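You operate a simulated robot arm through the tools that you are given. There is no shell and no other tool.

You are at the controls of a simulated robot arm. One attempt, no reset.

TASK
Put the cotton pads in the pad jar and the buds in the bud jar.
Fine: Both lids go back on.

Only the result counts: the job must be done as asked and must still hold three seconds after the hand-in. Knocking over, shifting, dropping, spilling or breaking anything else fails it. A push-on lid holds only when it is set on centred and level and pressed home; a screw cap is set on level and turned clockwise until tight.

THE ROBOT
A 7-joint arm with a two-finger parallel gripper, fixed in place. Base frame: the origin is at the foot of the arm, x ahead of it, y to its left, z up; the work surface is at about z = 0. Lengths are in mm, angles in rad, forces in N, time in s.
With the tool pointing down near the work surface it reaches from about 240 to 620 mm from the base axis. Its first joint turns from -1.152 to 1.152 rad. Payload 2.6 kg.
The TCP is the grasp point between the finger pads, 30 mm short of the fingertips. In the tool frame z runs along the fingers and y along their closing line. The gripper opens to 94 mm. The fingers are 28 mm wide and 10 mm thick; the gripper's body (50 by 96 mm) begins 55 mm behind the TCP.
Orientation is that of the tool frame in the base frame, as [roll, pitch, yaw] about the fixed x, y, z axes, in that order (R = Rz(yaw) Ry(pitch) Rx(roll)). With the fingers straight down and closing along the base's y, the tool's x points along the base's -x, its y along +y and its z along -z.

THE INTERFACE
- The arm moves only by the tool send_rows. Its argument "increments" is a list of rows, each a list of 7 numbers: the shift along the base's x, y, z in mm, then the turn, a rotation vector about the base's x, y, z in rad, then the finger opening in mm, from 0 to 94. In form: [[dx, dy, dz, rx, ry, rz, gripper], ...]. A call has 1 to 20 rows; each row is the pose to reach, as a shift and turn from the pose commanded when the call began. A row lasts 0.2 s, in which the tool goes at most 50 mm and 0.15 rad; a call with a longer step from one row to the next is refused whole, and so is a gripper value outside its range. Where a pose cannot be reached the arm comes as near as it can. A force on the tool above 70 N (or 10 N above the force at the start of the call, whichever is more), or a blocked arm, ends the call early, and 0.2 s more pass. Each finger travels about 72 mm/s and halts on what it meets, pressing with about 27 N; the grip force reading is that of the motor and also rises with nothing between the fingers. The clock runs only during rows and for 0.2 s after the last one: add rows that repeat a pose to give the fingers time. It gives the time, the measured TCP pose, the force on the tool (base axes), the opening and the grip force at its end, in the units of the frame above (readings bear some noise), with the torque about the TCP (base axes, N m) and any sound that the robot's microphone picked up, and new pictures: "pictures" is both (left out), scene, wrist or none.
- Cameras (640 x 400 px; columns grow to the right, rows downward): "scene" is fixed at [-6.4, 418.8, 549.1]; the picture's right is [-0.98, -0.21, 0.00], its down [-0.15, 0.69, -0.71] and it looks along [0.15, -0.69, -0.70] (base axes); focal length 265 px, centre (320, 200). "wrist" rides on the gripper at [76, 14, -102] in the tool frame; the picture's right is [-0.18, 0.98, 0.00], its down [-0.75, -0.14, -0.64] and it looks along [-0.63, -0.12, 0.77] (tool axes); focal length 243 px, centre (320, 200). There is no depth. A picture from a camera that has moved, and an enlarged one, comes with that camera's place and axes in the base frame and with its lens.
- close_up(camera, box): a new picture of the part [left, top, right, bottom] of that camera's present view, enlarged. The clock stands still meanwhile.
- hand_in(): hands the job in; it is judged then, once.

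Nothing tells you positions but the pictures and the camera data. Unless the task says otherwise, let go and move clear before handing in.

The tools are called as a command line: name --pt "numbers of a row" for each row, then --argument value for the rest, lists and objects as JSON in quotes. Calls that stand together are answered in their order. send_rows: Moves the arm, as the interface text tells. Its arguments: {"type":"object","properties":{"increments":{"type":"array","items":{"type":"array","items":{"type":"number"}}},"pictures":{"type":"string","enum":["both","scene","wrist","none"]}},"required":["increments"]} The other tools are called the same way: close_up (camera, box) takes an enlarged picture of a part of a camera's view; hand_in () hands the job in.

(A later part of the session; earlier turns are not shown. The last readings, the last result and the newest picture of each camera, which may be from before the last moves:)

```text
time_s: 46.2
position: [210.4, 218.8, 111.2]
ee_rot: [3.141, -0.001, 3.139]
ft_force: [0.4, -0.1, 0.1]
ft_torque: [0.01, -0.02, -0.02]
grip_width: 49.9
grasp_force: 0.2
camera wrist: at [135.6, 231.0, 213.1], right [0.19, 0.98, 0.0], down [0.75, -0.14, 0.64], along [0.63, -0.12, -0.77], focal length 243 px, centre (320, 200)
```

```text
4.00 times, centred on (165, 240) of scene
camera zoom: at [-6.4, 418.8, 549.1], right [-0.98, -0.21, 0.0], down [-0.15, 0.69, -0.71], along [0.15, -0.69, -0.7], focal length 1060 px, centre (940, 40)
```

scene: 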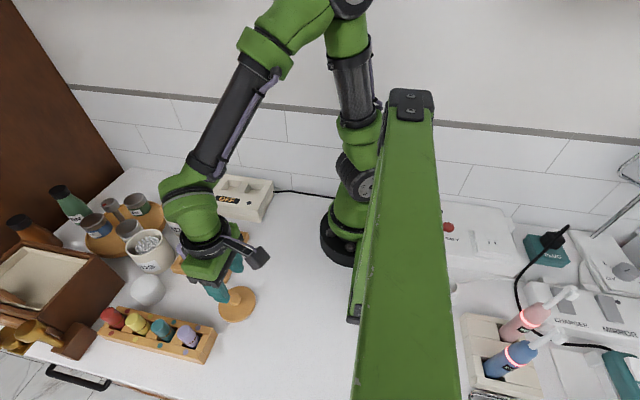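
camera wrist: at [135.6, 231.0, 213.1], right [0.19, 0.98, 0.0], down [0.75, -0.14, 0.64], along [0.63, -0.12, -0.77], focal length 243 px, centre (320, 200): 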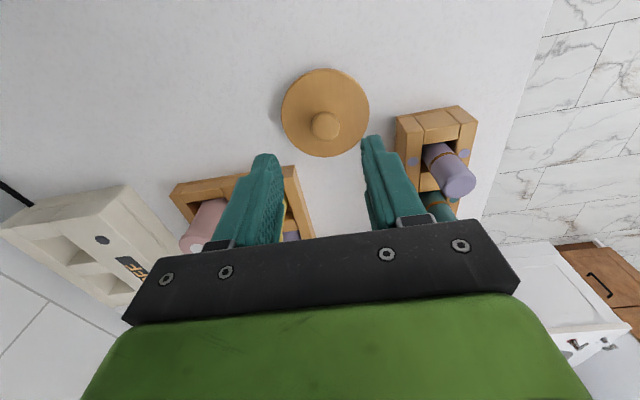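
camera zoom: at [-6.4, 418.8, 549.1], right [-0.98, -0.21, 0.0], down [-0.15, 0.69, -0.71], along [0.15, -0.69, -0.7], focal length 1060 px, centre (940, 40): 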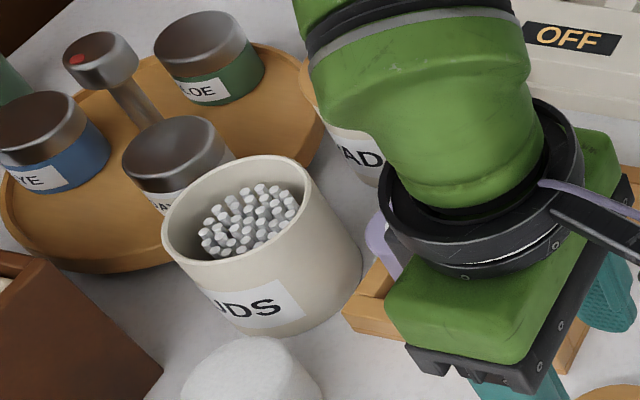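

The lid is centred at TCP + (1.9, 4.5). I centre on it and descend over the knob.

send_rows --pt "1.9 4.5 -10 0 0 0 45" --pt "1.9 4.5 -25 0 0 0 40" --pt "1.9 4.5 -40 0 0 0 36" --pt "1.9 4.5 -52 0 0 0 34" --pt "1.9 4.5 -60 0 0 0 34" --pt "1.9 4.5 -62 0 0 0 34" --pt "1.9 4.5 -62 0 0 0 34"

close_up --camera "wrist" --box '[240, 60, 400, 220]'

```text
time_s: 47.8
position: [212.4, 224.0, 48.7]
ee_rot: [3.141, -0.001, 3.139]
ft_force: [-0.6, 0.5, -0.3]
ft_torque: [-0.01, 0.04, 0.01]
grip_width: 34.0
grasp_force: 0.1
camera wrist: at [136.0, 237.1, 150.2], right [0.18, 0.98, 0.0], down [0.75, -0.14, 0.64], along [0.63, -0.12, -0.77], focal length 243 px, centre (320, 200)
```

scene: 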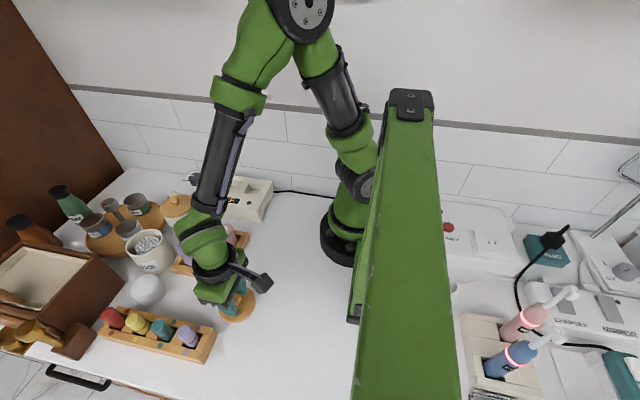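
wrist: 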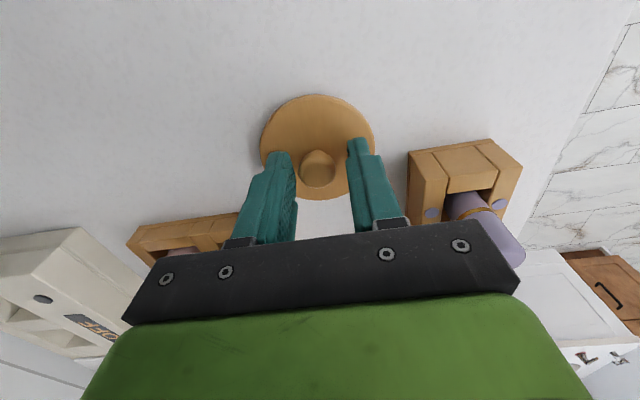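

```text
2.50 times, centred on (320, 140) of wrist
camera zoom: at [136.0, 237.1, 150.2], right [0.18, 0.98, 0.0], down [0.75, -0.14, 0.64], along [0.63, -0.12, -0.77], focal length 606 px, centre (320, 350)
```

zoom: 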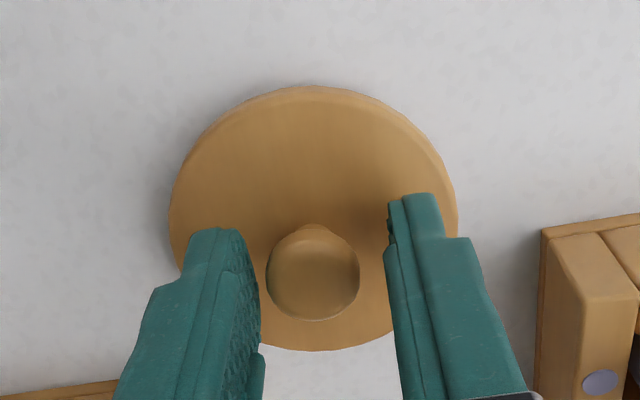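

The knob is about 1.5 mm to the −y side. I adjust, descend 4 mm more and close.

send_rows --pt "0 -1.5 -2 0 0 0 34" --pt "0 -1.5 -4 0 0 0 30" --pt "0 -1.5 -4 0 0 0 26" --pt "0 -1.5 -4 0 0 0 22" --pt "0 -1.5 -4 0 0 0 8" --pt "0 -1.5 -4 0 0 0 8" --pt "0 -1.5 -4 0 0 0 8" --pictures "none"

send_rows --pt "0 0 2 0 0 0 8" --pt "0 0 6 0 0 0 8" --pt "0 0 12 0 0 0 8" --pt "0 0 20 0 0 0 8" --pt "0 0 30 0 0 0 8" --pt "0 0 42 0 0 0 8" --pt "0 0 56 0 0 0 8" --pt "0 0 70 0 0 0 8" --pt "0 0 84 0 0 0 8" --pt "0 0 98 0 0 0 8" --pt "0 0 112 0 0 0 8" --pt "0 0 124 0 0 0 8" --pt "0 0 134 0 0 0 8" --pt "0 0 138 0 0 0 8" --pt "0 0 138 0 0 0 8"

close_up --camera "wrist" --box '[240, 60, 400, 220]'

close_up --camera "scene" --box '[150, 170, 290, 310]'

```text
time_s: 49.4
position: [211.0, 223.0, 44.8]
ee_rot: [3.141, -0.001, 3.141]
ft_force: [0.4, 0.7, -0.5]
ft_torque: [0.03, -0.04, -0.02]
grip_width: 20.6
grasp_force: 27.5
```

```text
time_s: 52.6
position: [214.1, 223.3, 182.2]
ee_rot: [3.142, 0.001, -3.141]
ft_force: [-0.1, 0.1, -0.6]
ft_torque: [0.0, 0.02, 0.0]
grip_width: 20.7
grasp_force: 27.0
camera wrist: at [138.7, 236.2, 284.3], right [0.18, 0.98, 0.0], down [0.75, -0.14, 0.64], along [0.63, -0.12, -0.77], focal length 243 px, centre (320, 200)
```

scene: 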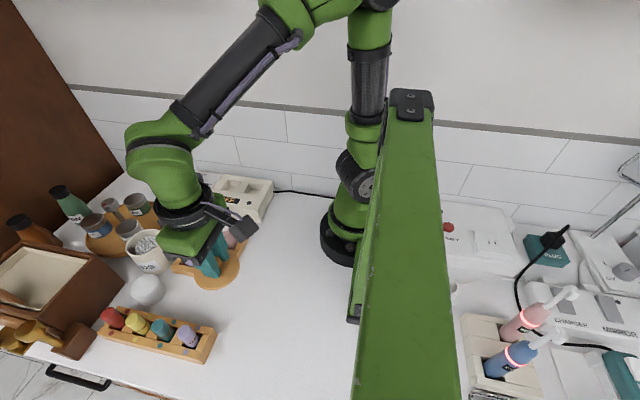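
wrist: 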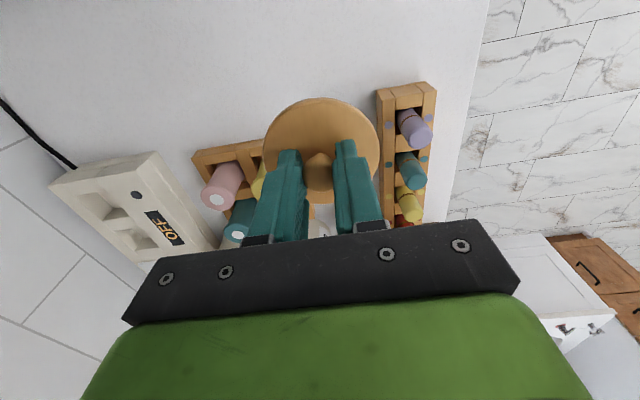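

```text
2.50 times, centred on (320, 140) of wrist
camera zoom: at [138.7, 236.2, 284.3], right [0.18, 0.98, 0.0], down [0.75, -0.14, 0.64], along [0.63, -0.12, -0.77], focal length 606 px, centre (320, 350)
```

zoom: 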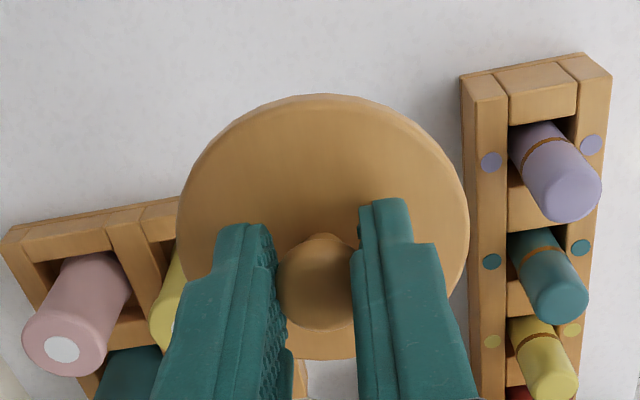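

```text
2.86 times, centred on (220, 240) of scene
camera zoom: at [-6.4, 418.8, 549.1], right [-0.98, -0.21, 0.0], down [-0.15, 0.69, -0.71], along [0.15, -0.69, -0.7], focal length 758 px, centre (606, 86)
```

zoom: 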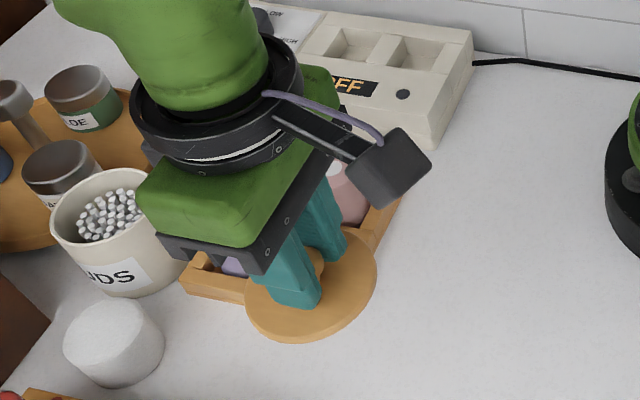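

The lid is held again. I carry it smoothly to hover above the BUDS jar at about (440.7,160.9).

send_rows --pt "5 -1.5 0 0 0 0 8" --pt "15 -4 0 0 0 0 8" --pt "30 -8 0 0 0 0 8" --pt "48 -13 0 0 0 0 8" --pt "66 -18 0 0 0 0 8" --pt "84 -23 0 0 0 0 8" --pt "102 -28 0 0 0 0 8" --pt "120 -33 0 0 0 0 8" --pt "138 -38 0 0 0 0 8" --pt "156 -43 0 0 0 0 8" --pt "174 -48 0 0 0 0 8" --pt "192 -53 0 0 0 0 8" --pt "207 -57 0 0 0 0 8" --pt "218 -60 0 0 0 0 8" --pt "224 -61.2 0 0 0 0 8" --pt "226 -61.7 0 0 0 0 8" --pt "226 -61.7 0 0 0 0 8" --pt "226 -61.7 0 0 0 0 8" --pictures "none"

send_rows --pt "0 0 -10 0 0 0 8" --pt "0 0 -20 0 0 0 8" --pt "0 0 -25 0 0 0 8" --pt "0 0 -25 0 0 0 8"

close_up --camera "scene" --box '[100, 180, 210, 290]'

close_up --camera "wrist" --box '[220, 40, 420, 240]'

```text
time_s: 56.4
position: [438.2, 159.5, 183.1]
ee_rot: [3.14, 0.0, 3.139]
ft_force: [0.1, -0.4, -0.3]
ft_torque: [0.0, -0.02, 0.03]
grip_width: 20.7
grasp_force: 26.8
```

```text
time_s: 57.4
position: [437.8, 161.1, 158.1]
ee_rot: [-3.141, 0.0, 3.139]
ft_force: [-0.3, 0.6, -1.1]
ft_torque: [-0.01, 0.0, 0.01]
grip_width: 20.7
grasp_force: 27.1
camera wrist: at [362.4, 175.2, 259.3], right [0.18, 0.98, 0.0], down [0.75, -0.14, 0.64], along [0.63, -0.12, -0.77], focal length 243 px, centre (320, 200)
```

scene: 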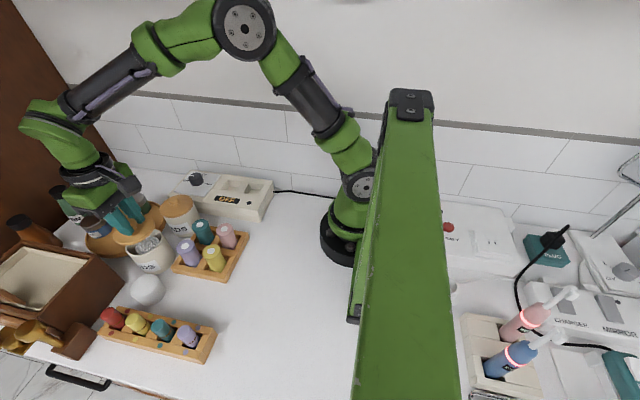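
wrist: 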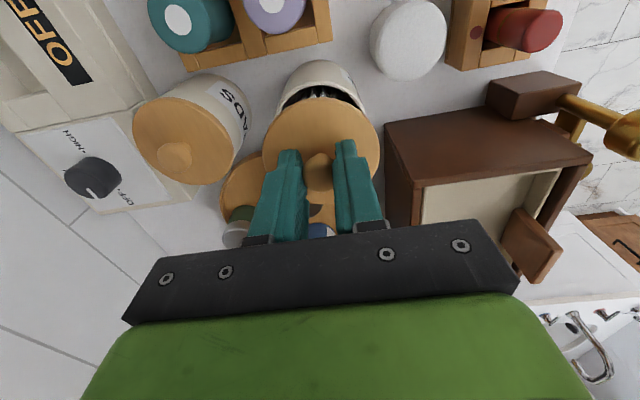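

```text
3.64 times, centred on (155, 235) of scene
camera zoom: at [-6.4, 418.8, 549.1], right [-0.98, -0.21, 0.0], down [-0.15, 0.69, -0.71], along [0.15, -0.69, -0.7], focal length 964 px, centre (920, 73)
```

zoom: 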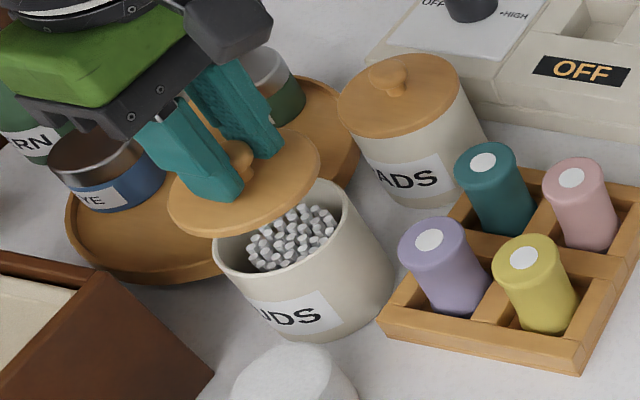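

```text
2.00 times, centred on (320, 140) of wrist
camera zoom: at [362.4, 175.2, 259.3], right [0.18, 0.98, 0.0], down [0.75, -0.14, 0.64], along [0.63, -0.12, -0.77], focal length 485 px, centre (320, 320)
```

zoom: 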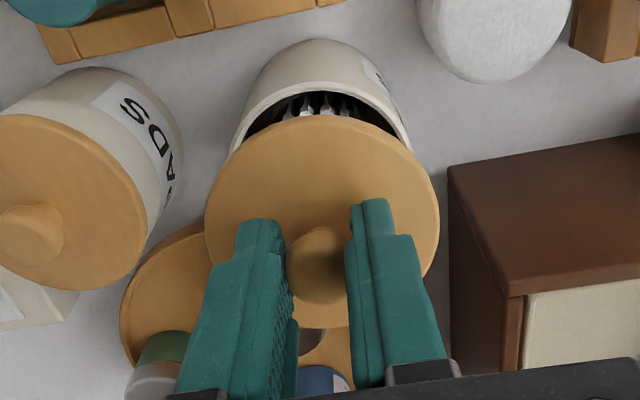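

I nudge (+2.3,−0.4) and lower until the lid is just above the rim, then look.

send_rows --pt "2.3 -0.4 -8 0 0 0 8" --pt "2.3 -0.4 -18 0 0 0 8" --pt "2.3 -0.4 -27 0 0 0 8" --pt "2.3 -0.4 -32 0 0 0 8" --pt "2.3 -0.4 -33 0 0 0 8" --pt "2.3 -0.4 -33 0 0 0 8"

close_up --camera "scene" --box '[110, 190, 200, 280]'

close_up --camera "wrist" --box '[240, 50, 400, 210]'

```text
time_s: 58.8
position: [441.3, 161.7, 126.4]
ee_rot: [-3.141, 0.0, -3.141]
ft_force: [-0.4, -0.1, 0.3]
ft_torque: [-0.02, -0.03, -0.01]
grip_width: 21.0
grasp_force: 26.9
camera wrist: at [365.2, 174.4, 227.4], right [0.18, 0.98, 0.0], down [0.75, -0.14, 0.64], along [0.63, -0.12, -0.77], focal length 243 px, centre (320, 200)
```

scene: 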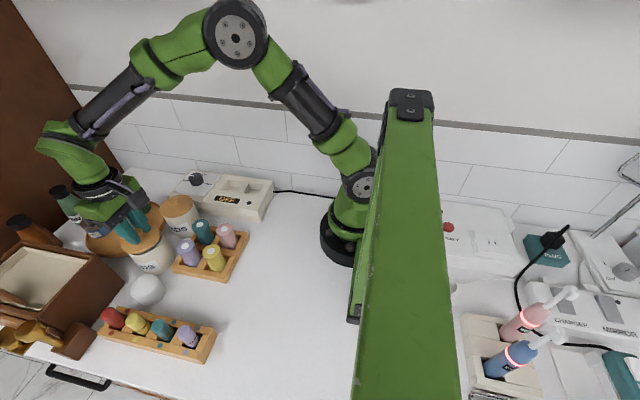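
wrist: 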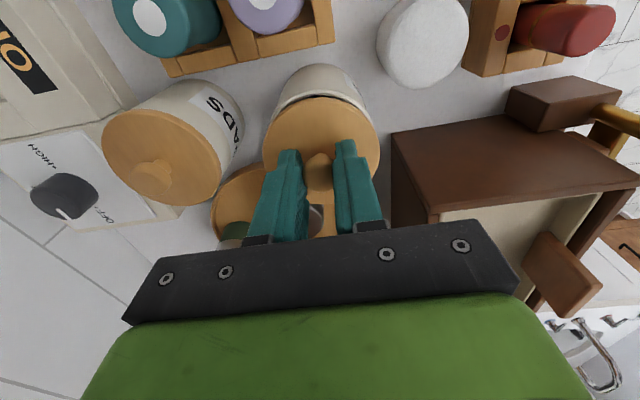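

```text
4.44 times, centred on (155, 235) of scene
camera zoom: at [-6.4, 418.8, 549.1], right [-0.98, -0.21, 0.0], down [-0.15, 0.69, -0.71], along [0.15, -0.69, -0.7], focal length 1178 px, centre (1053, 44)
```

zoom: 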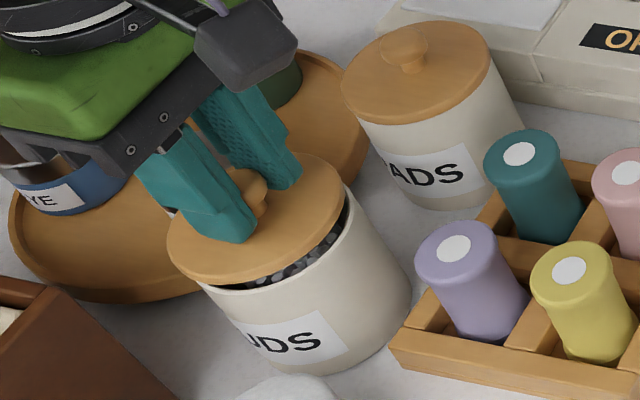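

```text
2.50 times, centred on (320, 130) of wrist
camera zoom: at [365.2, 174.4, 227.4], right [0.18, 0.98, 0.0], down [0.75, -0.14, 0.64], along [0.63, -0.12, -0.77], focal length 606 px, centre (320, 375)
```

zoom: 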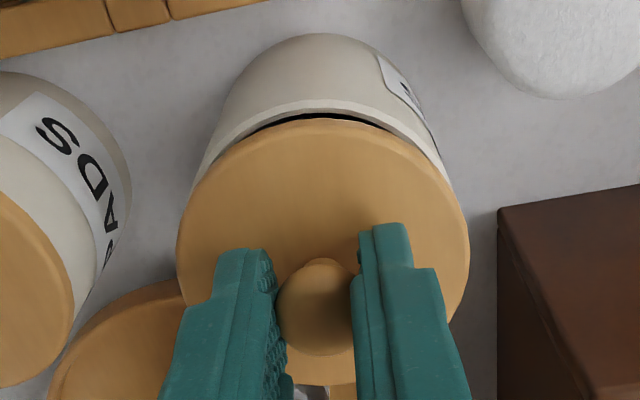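

I zoom in to check alignment before seating.

close_up --camera "wrist" --box '[270, 60, 370, 120]'

close_up --camera "scene" --box '[130, 215, 180, 265]'

```text
6.40 times, centred on (320, 90) of wrist
camera zoom: at [365.2, 174.4, 227.4], right [0.18, 0.98, 0.0], down [0.75, -0.14, 0.64], along [0.63, -0.12, -0.77], focal length 1553 px, centre (320, 904)
```

zoom: 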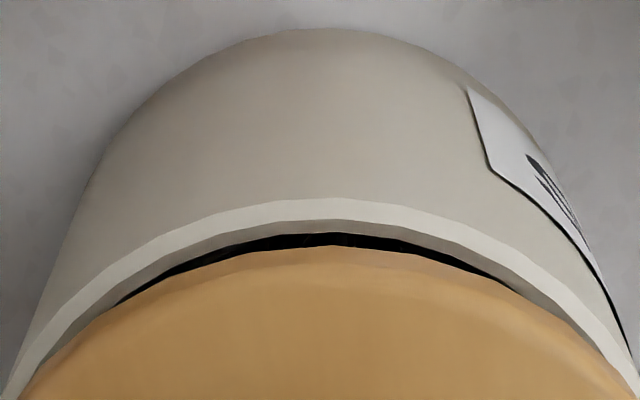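

```text
8.00 times, centred on (155, 240) of scene
camera zoom: at [-6.4, 418.8, 549.1], right [-0.98, -0.21, 0.0], down [-0.15, 0.69, -0.71], along [0.15, -0.69, -0.7], focal length 2121 px, centre (1640, -120)
```

zoom: 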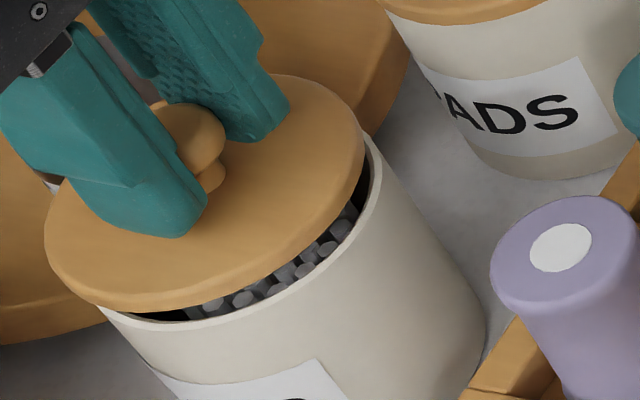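

The alignment looks within about half a millimetre. I make a tiny correction and lower in small steps watching force.

send_rows --pt "-0.5 -0.3 -2 0 0 0 8" --pt "-0.5 -0.3 -4 0 0 0 8" --pt "-0.5 -0.3 -5 0 0 0 8" --pictures "none"

send_rows --pt "0 0 -1 0 0 0 8" --pt "0 0 -2 0 0 0 8" --pictures "none"

close_up --camera "scene" --box '[130, 215, 180, 265]'

close_up --camera "wrist" --box '[270, 60, 370, 120]'

```text
time_s: 59.6
position: [441.2, 160.3, 119.9]
ee_rot: [3.141, 0.001, 3.141]
ft_force: [0.3, -0.2, -0.8]
ft_torque: [-0.01, -0.01, 0.01]
grip_width: 20.8
grasp_force: 27.2
```

```text
time_s: 60.2
position: [440.9, 158.7, 118.1]
ee_rot: [-3.142, 0.001, 3.141]
ft_force: [0.1, -0.7, -0.4]
ft_torque: [0.02, 0.02, -0.03]
grip_width: 20.8
grasp_force: 27.0
```

```text
8.00 times, centred on (155, 240) of scene
camera zoom: at [-6.4, 418.8, 549.1], right [-0.98, -0.21, 0.0], down [-0.15, 0.69, -0.71], along [0.15, -0.69, -0.7], focal length 2121 px, centre (1640, -120)
```

zoom: 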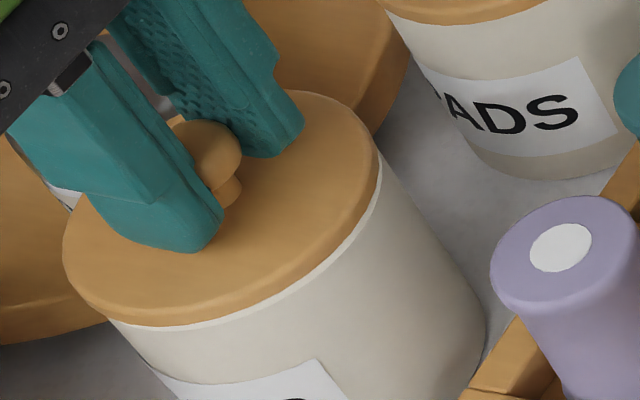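

```text
6.40 times, centred on (320, 90) of wrist
camera zoom: at [364.9, 173.6, 219.8], right [0.19, 0.98, 0.0], down [0.75, -0.14, 0.64], along [0.63, -0.12, -0.77], focal length 1553 px, centre (320, 904)
```

zoom: 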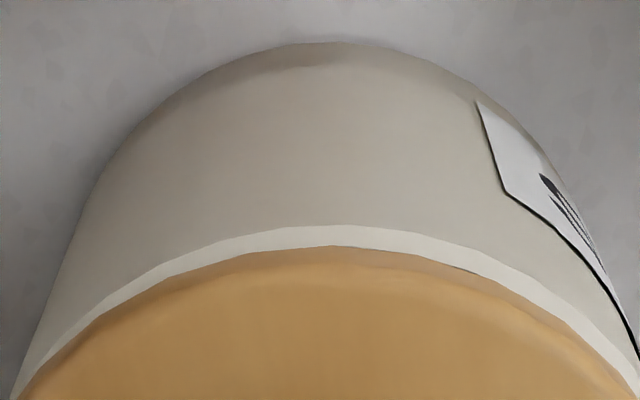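

No contact yet and nearly seated. I correct y by +0.7 and continue down gently.

send_rows --pt "0 0.7 0 0 0 0 8" --pt "0 0.7 -1 0 0 0 8" --pictures "none"

send_rows --pt "0 0 -0.5 0 0 0 8" --pt "0 0 -1 0 0 0 8" --pictures "none"

close_up --camera "wrist" --box '[270, 60, 370, 120]'

close_up --camera "scene" --box '[130, 215, 180, 265]'

```text
time_s: 60.8
position: [440.9, 159.3, 117.9]
ee_rot: [3.141, 0.0, 3.139]
ft_force: [0.5, -0.4, -1.1]
ft_torque: [-0.01, 0.0, 0.01]
grip_width: 21.0
grasp_force: 26.9
```

```text
time_s: 61.4
position: [440.2, 161.6, 116.9]
ee_rot: [3.141, 0.002, 3.141]
ft_force: [0.5, 0.8, 2.5]
ft_torque: [0.05, -0.11, 0.0]
grip_width: 20.7
grasp_force: 26.9
```

```text
6.40 times, centred on (320, 90) of wrist
camera zoom: at [364.0, 174.6, 218.4], right [0.18, 0.98, 0.0], down [0.75, -0.14, 0.64], along [0.63, -0.12, -0.77], focal length 1553 px, centre (320, 904)
```

zoom: 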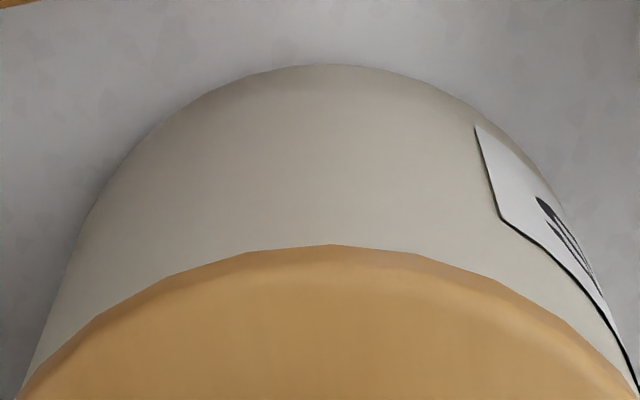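

```text
8.00 times, centred on (155, 240) of scene
camera zoom: at [-6.4, 418.8, 549.1], right [-0.98, -0.21, 0.0], down [-0.15, 0.69, -0.71], along [0.15, -0.69, -0.7], focal length 2121 px, centre (1640, -120)
```

zoom: 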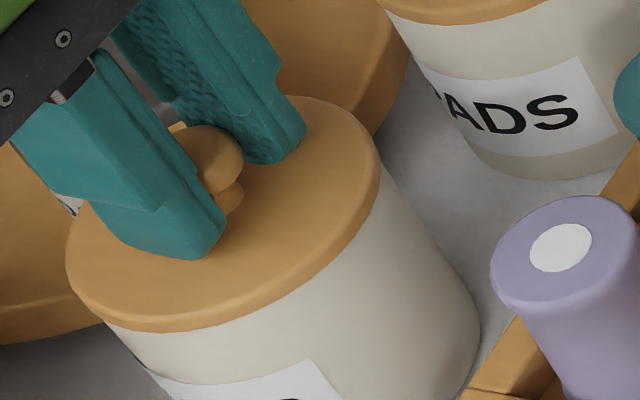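

The lid is in contact and covers the rim. I press it down in small steps and listen for the snap.

send_rows --pt "0 0 -0.5 0 0 0 8" --pt "0 0 -1 0 0 0 8" --pictures "none"

send_rows --pt "0 0 -0.5 0 0 0 8" --pt "0 0 -1 0 0 0 8" --pictures "none"

close_up --camera "scene" --box '[130, 215, 180, 265]'

```text
time_s: 62.0
position: [440.0, 161.2, 117.4]
ee_rot: [-3.141, 0.002, 3.138]
ft_force: [-1.8, -0.3, 9.1]
ft_torque: [-0.1, -0.19, -0.05]
grip_width: 20.5
grasp_force: 26.8
```

```text
time_s: 62.6
position: [440.7, 161.1, 117.6]
ee_rot: [3.139, 0.004, 3.139]
ft_force: [-12.9, -4.2, 33.0]
ft_torque: [-0.08, 0.31, -0.03]
grip_width: 20.9
grasp_force: 27.7
```

```text
8.00 times, centred on (155, 240) of scene
camera zoom: at [-6.6, 418.7, 549.1], right [-0.98, -0.21, 0.0], down [-0.15, 0.69, -0.71], along [0.15, -0.69, -0.7], focal length 2121 px, centre (1640, -120)
```

zoom: 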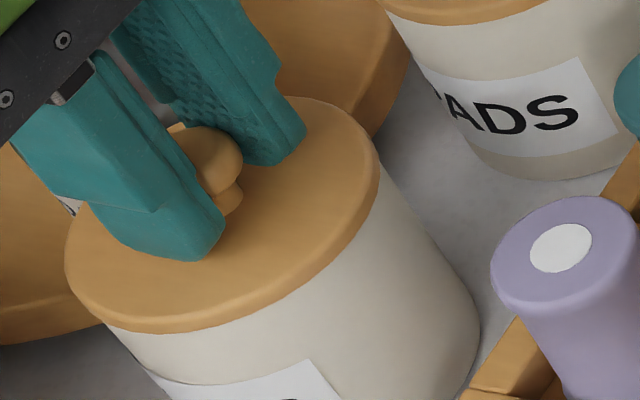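

At 33 N there's no snap yet; there's some sideways load in −x, so I relieve it slightly while pressing a bit further.

send_rows --pt "-0.4 0 -0.4 0 0 0 8" --pt "-0.8 0 -0.8 0 0 0 8" --pictures "none"

close_up --camera "scene" --box '[130, 215, 180, 265]'

```text
time_s: 63.2
position: [441.0, 160.5, 116.9]
ee_rot: [3.141, 0.009, 3.14]
ft_force: [-4.9, -0.1, 32.8]
ft_torque: [-0.03, 0.12, -0.07]
grip_width: 20.7
grasp_force: 27.2
```

```text
8.00 times, centred on (155, 240) of scene
camera zoom: at [-6.5, 418.7, 549.1], right [-0.98, -0.21, 0.0], down [-0.15, 0.69, -0.71], along [0.15, -0.69, -0.7], focal length 2121 px, centre (1640, -120)
```

zoom: 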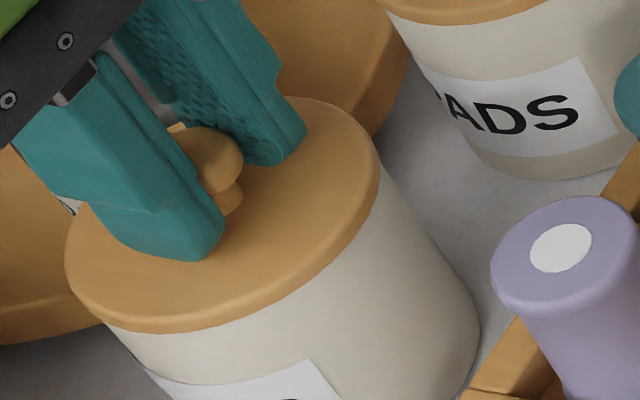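

I press a little more with the current grip, still relieving the sideways load.

send_rows --pt "-0.4 0 -0.7 0 0 0 8" --pt "-0.7 0 -1.4 0 0 0 8" --pt "-0.7 0 -1.4 0 0 0 8" --pictures "none"

close_up --camera "scene" --box '[130, 215, 180, 265]'

```text
time_s: 64.0
position: [441.1, 160.4, 115.6]
ee_rot: [3.14, 0.009, 3.141]
ft_force: [-0.8, 0.0, 33.9]
ft_torque: [0.01, -0.18, 0.02]
grip_width: 20.7
grasp_force: 26.7
```

```text
8.00 times, centred on (155, 240) of scene
camera zoom: at [-6.6, 418.7, 549.1], right [-0.98, -0.21, 0.0], down [-0.15, 0.69, -0.71], along [0.15, -0.69, -0.7], focal length 2121 px, centre (1640, -120)
```

zoom: 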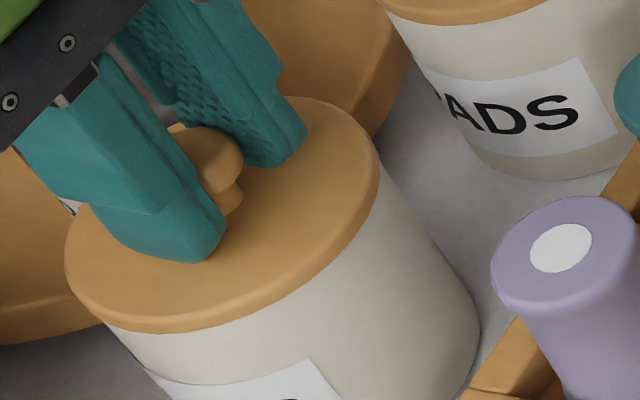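

The fingers just slide on the knob at ~33 N, so I release, rise, and check the lid's seating before pressing from above with closed fingers.

send_rows --pt "0 0 0.8 0 0 0 14" --pt "0 0 1.2 0 0 0 26" --pt "0 0 1.2 0 0 0 36" --pt "0 0 1.2 0 0 0 40" --pt "0 0 10 0 0 0 44" --pt "0 0 35 0 0 0 44" --pt "0 0 65 0 0 0 44" --pt "0 0 65 0 0 0 44"

close_up --camera "scene" --box '[120, 200, 200, 280]'

close_up --camera "wrist" --box '[250, 40, 390, 180]'

```text
time_s: 65.8
position: [439.3, 159.0, 179.9]
ee_rot: [-3.141, 0.001, -3.14]
ft_force: [0.1, -0.1, 0.4]
ft_torque: [0.01, 0.01, 0.01]
grip_width: 44.1
grasp_force: 0.1
heard: snap
camera wrist: at [363.5, 173.3, 280.2], right [0.18, 0.98, 0.0], down [0.75, -0.14, 0.64], along [0.63, -0.12, -0.77], focal length 243 px, centre (320, 200)
```

scene: 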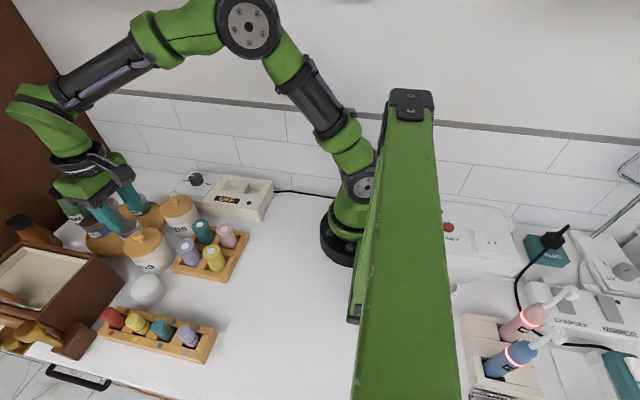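
wrist: 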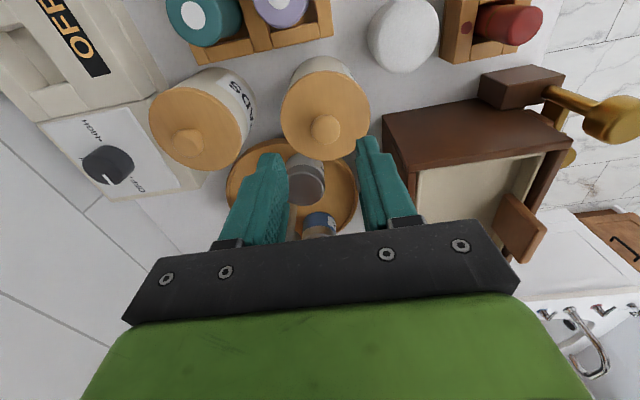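

```text
5.00 times, centred on (160, 240) of scene
camera zoom: at [-6.4, 418.8, 549.1], right [-0.98, -0.21, 0.0], down [-0.15, 0.69, -0.71], along [0.15, -0.69, -0.7], focal length 1326 px, centre (1120, 0)
```

zoom: 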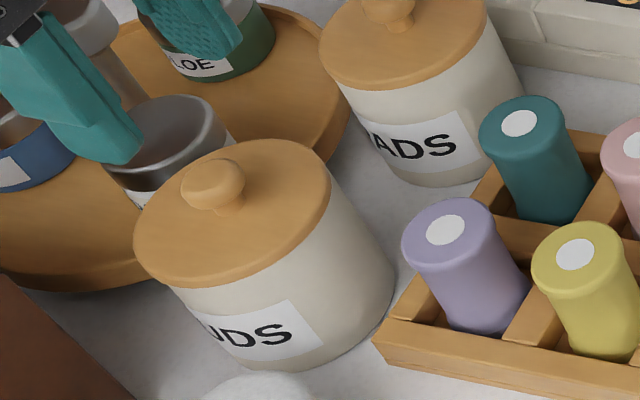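

```text
2.86 times, centred on (320, 110) of wrist
camera zoom: at [363.5, 173.3, 280.2], right [0.18, 0.98, 0.0], down [0.75, -0.14, 0.64], along [0.63, -0.12, -0.77], focal length 693 px, centre (320, 457)
```

zoom: 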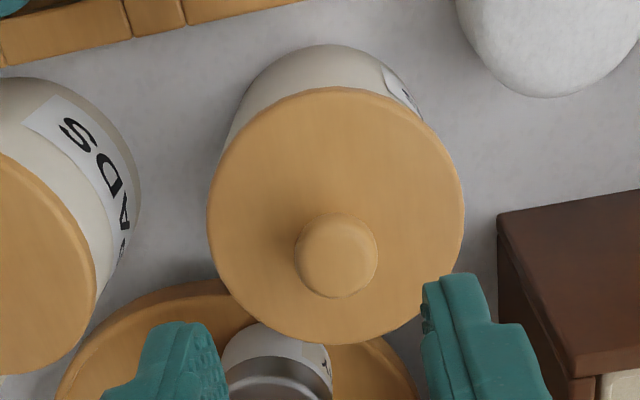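

A snap was heard, but I can't tell whether on or off. I'll compare with the initial view and press from above to be sure.

close_up --camera "scene" --box '[120, 190, 210, 280]'

close_up --camera "scene" --box '[130, 215, 180, 265]'

close_up --camera "wrist" --box '[280, 50, 380, 110]'

```text
4.44 times, centred on (165, 235) of scene
camera zoom: at [-6.4, 418.8, 549.1], right [-0.98, -0.21, 0.0], down [-0.15, 0.69, -0.71], along [0.15, -0.69, -0.7], focal length 1178 px, centre (1009, 44)
```

zoom: 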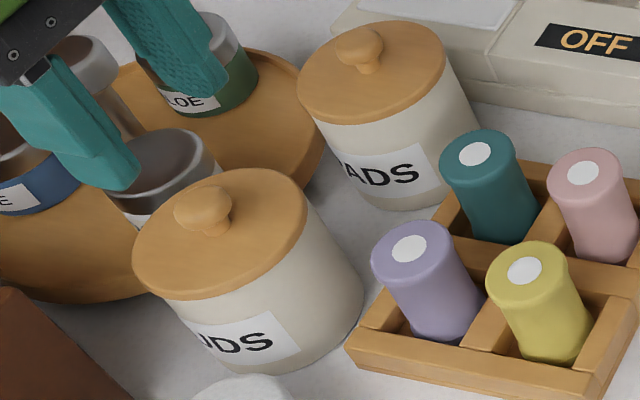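

```text
8.00 times, centred on (155, 240) of scene
camera zoom: at [-6.4, 418.8, 549.1], right [-0.98, -0.21, 0.0], down [-0.15, 0.69, -0.71], along [0.15, -0.69, -0.7], focal length 2121 px, centre (1640, -120)
```

zoom: 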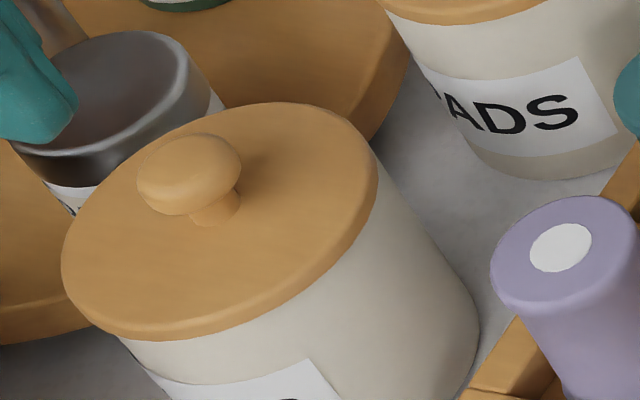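

```text
6.40 times, centred on (330, 80) of wrist
camera zoom: at [363.5, 173.3, 280.2], right [0.18, 0.98, 0.0], down [0.75, -0.14, 0.64], along [0.63, -0.12, -0.77], focal length 1553 px, centre (256, 968)
```

zoom: 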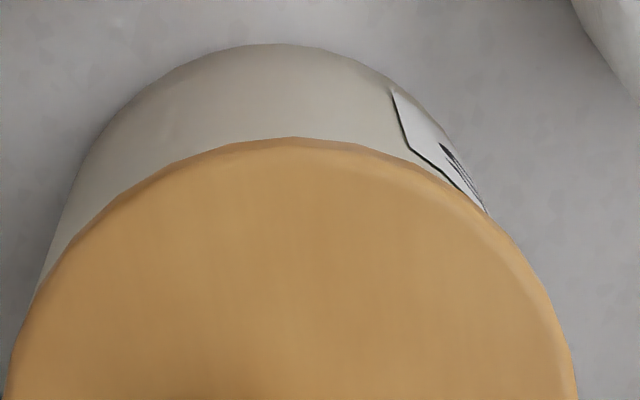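

The lid looks seated lower and level now. To be sure, I close the fingers above the knob and press down on its top carefully.

send_rows --pt "0.8 3.5 0 0 0 0 20" --pt "0.8 3.5 -10 0 0 0 0" --pt "0.8 3.5 -22 0 0 0 0" --pt "0.8 3.5 -30 0 0 0 0" --pt "0.8 3.5 -34 0 0 0 0" --pt "0.8 3.5 -34 0 0 0 0"

close_up --camera "scene" --box '[120, 190, 210, 280]'

close_up --camera "wrist" --box '[250, 60, 390, 200]'

```text
time_s: 67.2
position: [440.1, 164.6, 141.4]
ee_rot: [3.141, -0.001, -3.141]
ft_force: [0.9, 0.0, 0.6]
ft_torque: [-0.02, 0.0, 0.0]
grip_width: 0.2
grasp_force: 26.8
camera wrist: at [364.3, 177.8, 244.1], right [0.18, 0.98, 0.0], down [0.75, -0.14, 0.64], along [0.63, -0.12, -0.77], focal length 243 px, centre (320, 200)
```

scene: 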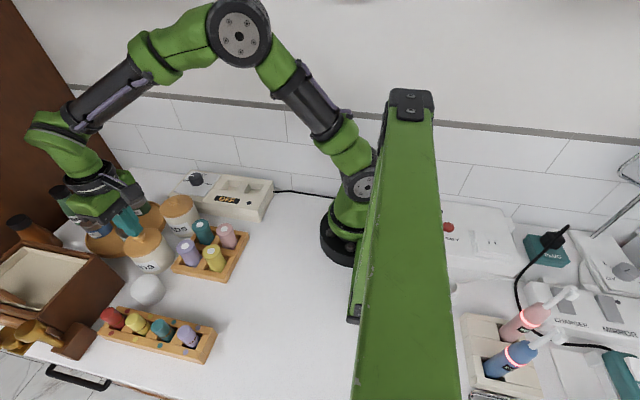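
wrist: 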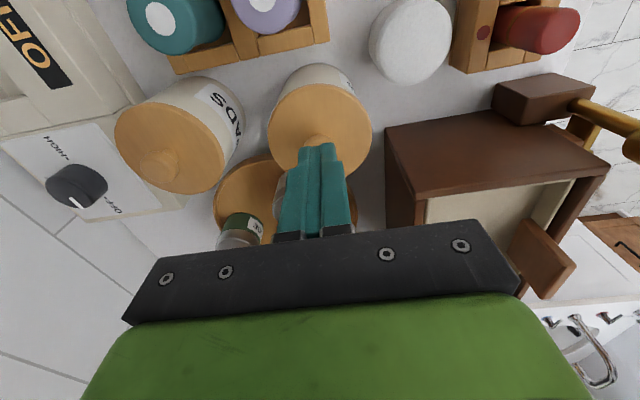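

```text
4.44 times, centred on (165, 235) of scene
camera zoom: at [-6.4, 418.8, 549.1], right [-0.98, -0.21, 0.0], down [-0.15, 0.69, -0.71], along [0.15, -0.69, -0.7], focal length 1178 px, centre (1009, 44)
```

zoom: 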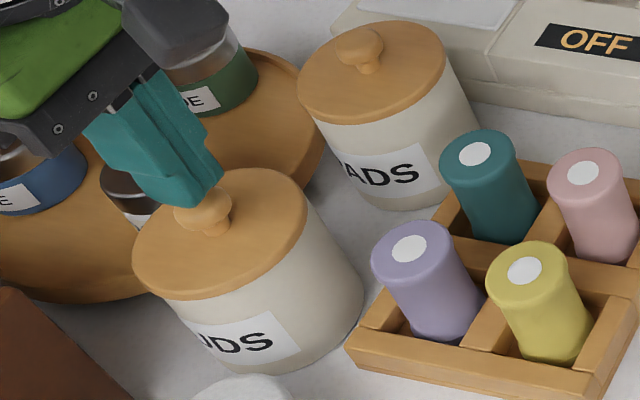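

```text
2.86 times, centred on (320, 130) of wrist
camera zoom: at [364.3, 177.8, 244.1], right [0.18, 0.98, 0.0], down [0.75, -0.14, 0.64], along [0.63, -0.12, -0.77], focal length 693 px, centre (320, 400)
```

zoom: 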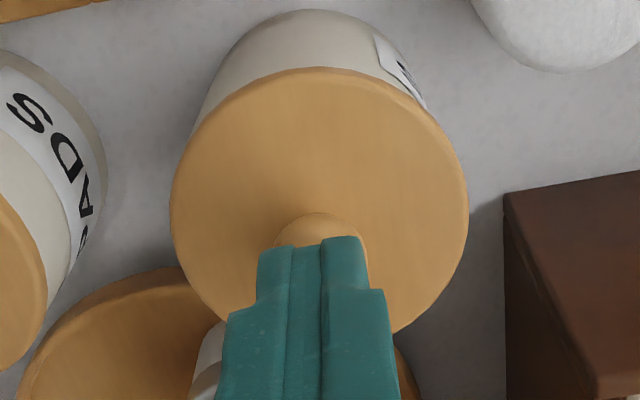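

The closed fingertips sit right above the knob's top. I press down in steps while watching force and sound.

send_rows --pt "0 0 -1 0 0 0 0" --pt "0 0 -2 0 0 0 0" --pt "0 0 -2 0 0 0 0" --pictures "none"

send_rows --pt "0 0 -1 0 0 0 0" --pt "0 0 -2 0 0 0 0" --pt "0 0 -2 0 0 0 0" --pictures "none"

send_rows --pt "0 0 -1 0 0 0 0" --pt "0 0 -1 0 0 0 0" --pictures "none"

```text
time_s: 68.0
position: [439.6, 164.4, 141.8]
ee_rot: [-3.142, 0.0, 3.139]
ft_force: [0.4, 0.5, 0.2]
ft_torque: [0.03, -0.01, 0.0]
grip_width: 0.0
grasp_force: 26.6
```

```text
time_s: 68.8
position: [440.0, 162.9, 138.9]
ee_rot: [3.14, 0.001, 3.141]
ft_force: [0.2, -0.3, -0.1]
ft_torque: [0.01, -0.01, 0.0]
grip_width: 0.2
grasp_force: 27.1
```

```text
time_s: 69.4
position: [440.1, 165.1, 138.5]
ee_rot: [3.141, -0.001, 3.14]
ft_force: [0.3, -0.1, -0.5]
ft_torque: [-0.01, -0.02, 0.0]
grip_width: 0.0
grasp_force: 26.9
```

No contact yet; I keep stepping down.

send_rows --pt "0 0 -1 0 0 0 0" --pt "0 0 -1 0 0 0 0" --pictures "none"

send_rows --pt "0 0 -1 0 0 0 0" --pt "0 0 -1 0 0 0 0" --pictures "none"

close_up --camera "scene" --box '[130, 205, 190, 265]'

```text
time_s: 70.0
position: [440.6, 164.4, 137.7]
ee_rot: [3.141, 0.001, 3.141]
ft_force: [0.2, 0.4, -0.6]
ft_torque: [0.03, 0.0, -0.03]
grip_width: 0.0
grasp_force: 27.0
```

```text
time_s: 70.6
position: [440.7, 164.1, 136.2]
ee_rot: [3.141, 0.0, 3.139]
ft_force: [-0.6, -0.3, 0.2]
ft_torque: [-0.06, 0.01, 0.0]
grip_width: 0.1
grasp_force: 27.1
```

```text
6.67 times, centred on (160, 235) of scene
camera zoom: at [-6.4, 418.8, 549.1], right [-0.98, -0.21, 0.0], down [-0.15, 0.69, -0.71], along [0.15, -0.69, -0.7], focal length 1767 px, centre (1387, -33)
```

zoom: 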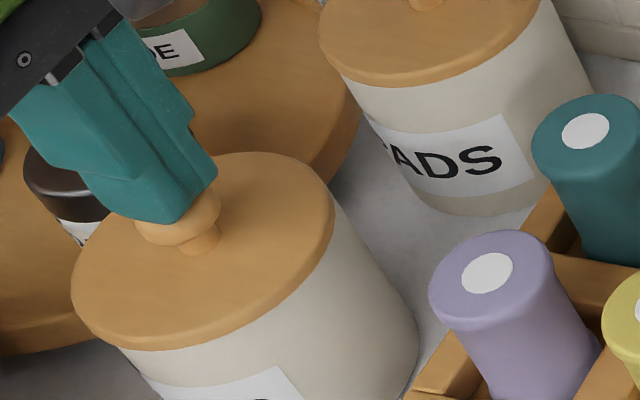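

The tips are about touching. I press on in sub-millimetre steps.

send_rows --pt "0 0 -0.7 0 0 0 0" --pt "0 0 -1.4 0 0 0 0" --pictures "none"

send_rows --pt "-0.2 0 -0.7 0 0 0 0" --pt "-0.4 0 -1.4 0 0 0 0" --pictures "none"

```text
time_s: 71.2
position: [439.3, 165.0, 133.9]
ee_rot: [3.141, 0.001, 3.138]
ft_force: [-0.8, 0.0, 2.0]
ft_torque: [-0.02, 0.03, -0.02]
grip_width: 0.3
grasp_force: 27.2
```

```text
time_s: 71.8
position: [440.7, 164.5, 134.5]
ee_rot: [3.139, 0.004, 3.139]
ft_force: [-6.6, -4.3, 22.8]
ft_torque: [-0.17, 0.18, -0.05]
grip_width: 0.2
grasp_force: 26.5
```

Contact at about 23 N. I press further to ~50 N with sideways relief, listening for a snap.

send_rows --pt "-0.4 -0.2 -0.6 0 0 0 0" --pt "-0.8 -0.3 -1.2 0 0 0 0" --pictures "none"

send_rows --pt "-0.3 0 -0.5 0 0 0 0" --pt "-0.5 0 -0.9 0 0 0 0" --pictures "none"

close_up --camera "scene" --box '[130, 205, 190, 265]'

```text
time_s: 72.4
position: [439.6, 162.4, 134.0]
ee_rot: [3.141, 0.007, 3.141]
ft_force: [-4.3, -4.9, 32.2]
ft_torque: [-0.16, 0.12, -0.04]
grip_width: 0.1
grasp_force: 27.4
```

```text
time_s: 73.0
position: [439.3, 163.7, 134.3]
ee_rot: [3.14, 0.007, 3.14]
ft_force: [-7.6, -8.4, 40.7]
ft_torque: [-0.18, 0.26, -0.02]
grip_width: 0.0
grasp_force: 26.9
```

```text
6.67 times, centred on (160, 235) of scene
camera zoom: at [-6.6, 418.7, 549.1], right [-0.98, -0.21, 0.0], down [-0.14, 0.69, -0.71], along [0.15, -0.69, -0.7], focal length 1767 px, centre (1387, -33)
```

zoom: 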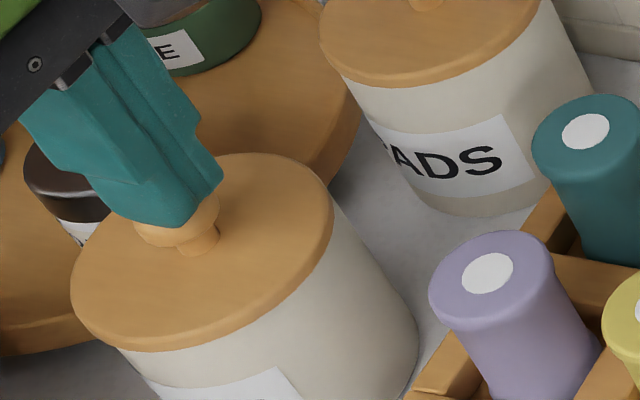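

The lid hasn't budged at 41 N, suggesting it's home. One more step toward ~55 N to be sure.

send_rows --pt "-0.4 -0.3 -0.6 0 0 0 0" --pt "-0.6 -0.6 -1.2 0 0 0 0" --pictures "none"

send_rows --pt "-0.2 -0.2 -0.5 0 0 0 0" --pt "-0.3 -0.3 -0.8 0 0 0 0" --pictures "none"

close_up --camera "scene" --box '[130, 205, 190, 265]'

```text
time_s: 73.6
position: [439.6, 162.6, 135.1]
ee_rot: [3.139, 0.011, 3.139]
ft_force: [-4.7, -10.1, 45.3]
ft_torque: [-0.25, 0.25, 0.01]
grip_width: 0.2
grasp_force: 26.7
```

```text
time_s: 74.2
position: [439.9, 163.7, 134.4]
ee_rot: [3.138, 0.015, 3.139]
ft_force: [-1.8, -7.5, 47.1]
ft_torque: [-0.18, 0.17, -0.11]
grip_width: 0.0
grasp_force: 26.6
```

```text
6.67 times, centred on (160, 235) of scene
camera zoom: at [-6.6, 418.7, 549.2], right [-0.98, -0.21, 0.0], down [-0.14, 0.69, -0.71], along [0.15, -0.69, -0.7], focal length 1767 px, centre (1387, -33)
```

zoom: 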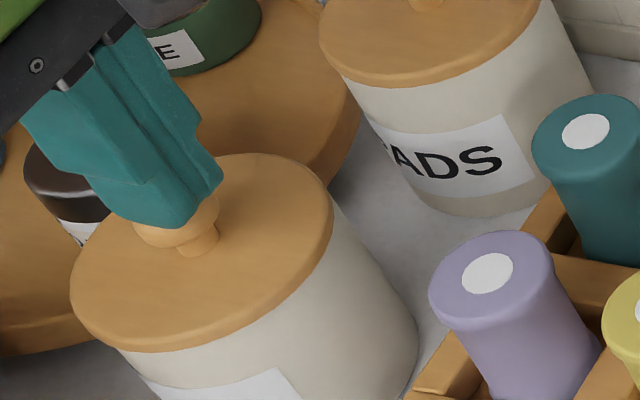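

The lid is firmly seated at 47 N. I lift off and move above the PADS jar at about (430.5,52.5) to measure it.

send_rows --pt "0 0 3 0 0 0 0" --pt "0 0 15 0 0 0 0" --pt "0 0 45 0 0 0 0" --pt "-2 -30 50 0 0 0 20" --pt "-4 -65 50 0 0 0 45" --pt "-7 -95 50 0 0 0 45" --pt "-9 -111 48 0 0 0 45" --pt "-9 -111 48 0 0 0 45" --pt "-9 -111 48 0 0 0 45"

close_up --camera "wrist" --box '[250, 40, 390, 180]'

close_up --camera "scene" --box '[120, 190, 210, 280]'

close_up --camera "scene" --box '[130, 205, 190, 265]'

```text
time_s: 76.2
position: [425.9, 51.7, 179.8]
ee_rot: [-3.141, 0.0, 3.14]
ft_force: [0.8, 0.7, 0.2]
ft_torque: [0.0, 0.01, -0.02]
grip_width: 45.0
grasp_force: 0.1
camera wrist: at [350.1, 64.8, 280.0], right [0.19, 0.98, 0.0], down [0.75, -0.14, 0.64], along [0.63, -0.12, -0.77], focal length 243 px, centre (320, 200)
```

scene: 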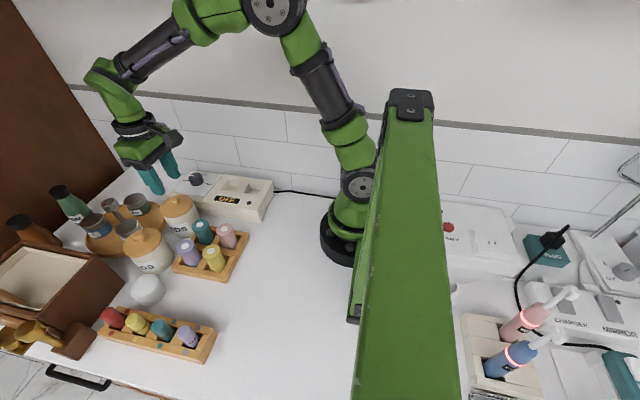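
wrist: 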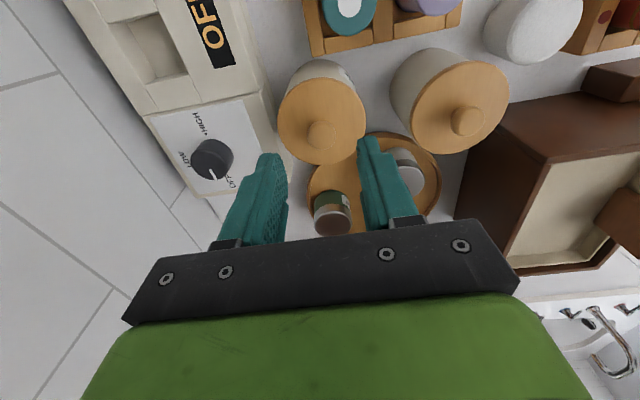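

```text
2.86 times, centred on (320, 110) of wrist
camera zoom: at [350.1, 64.8, 280.0], right [0.19, 0.98, 0.0], down [0.75, -0.14, 0.64], along [0.63, -0.12, -0.77], focal length 693 px, centre (320, 457)
```

zoom: 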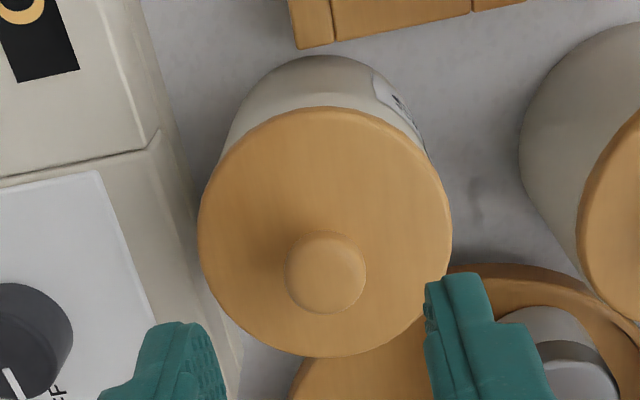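

```text
4.44 times, centred on (165, 235) of scene
camera zoom: at [-6.4, 418.8, 549.1], right [-0.98, -0.21, 0.0], down [-0.15, 0.69, -0.71], along [0.15, -0.69, -0.7], focal length 1178 px, centre (1009, 44)
```

zoom: 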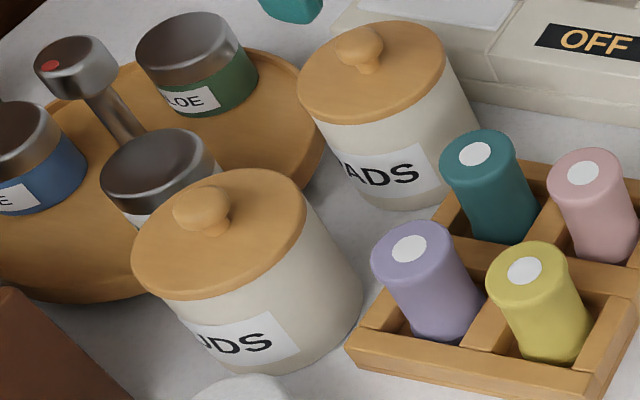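

```text
6.67 times, centred on (160, 235) of scene
camera zoom: at [-6.4, 418.8, 549.1], right [-0.98, -0.21, 0.0], down [-0.15, 0.69, -0.71], along [0.15, -0.69, -0.7], focal length 1767 px, centre (1387, -33)
```

zoom: 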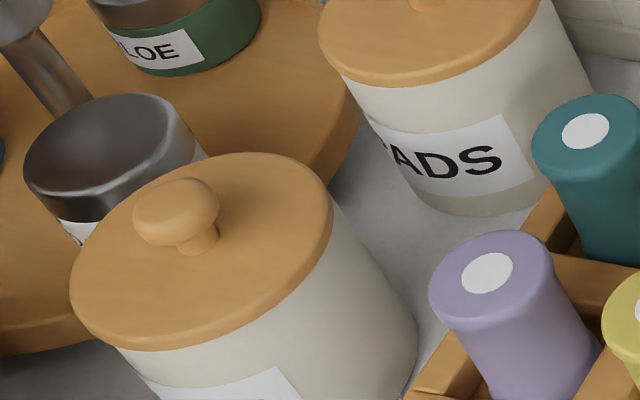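

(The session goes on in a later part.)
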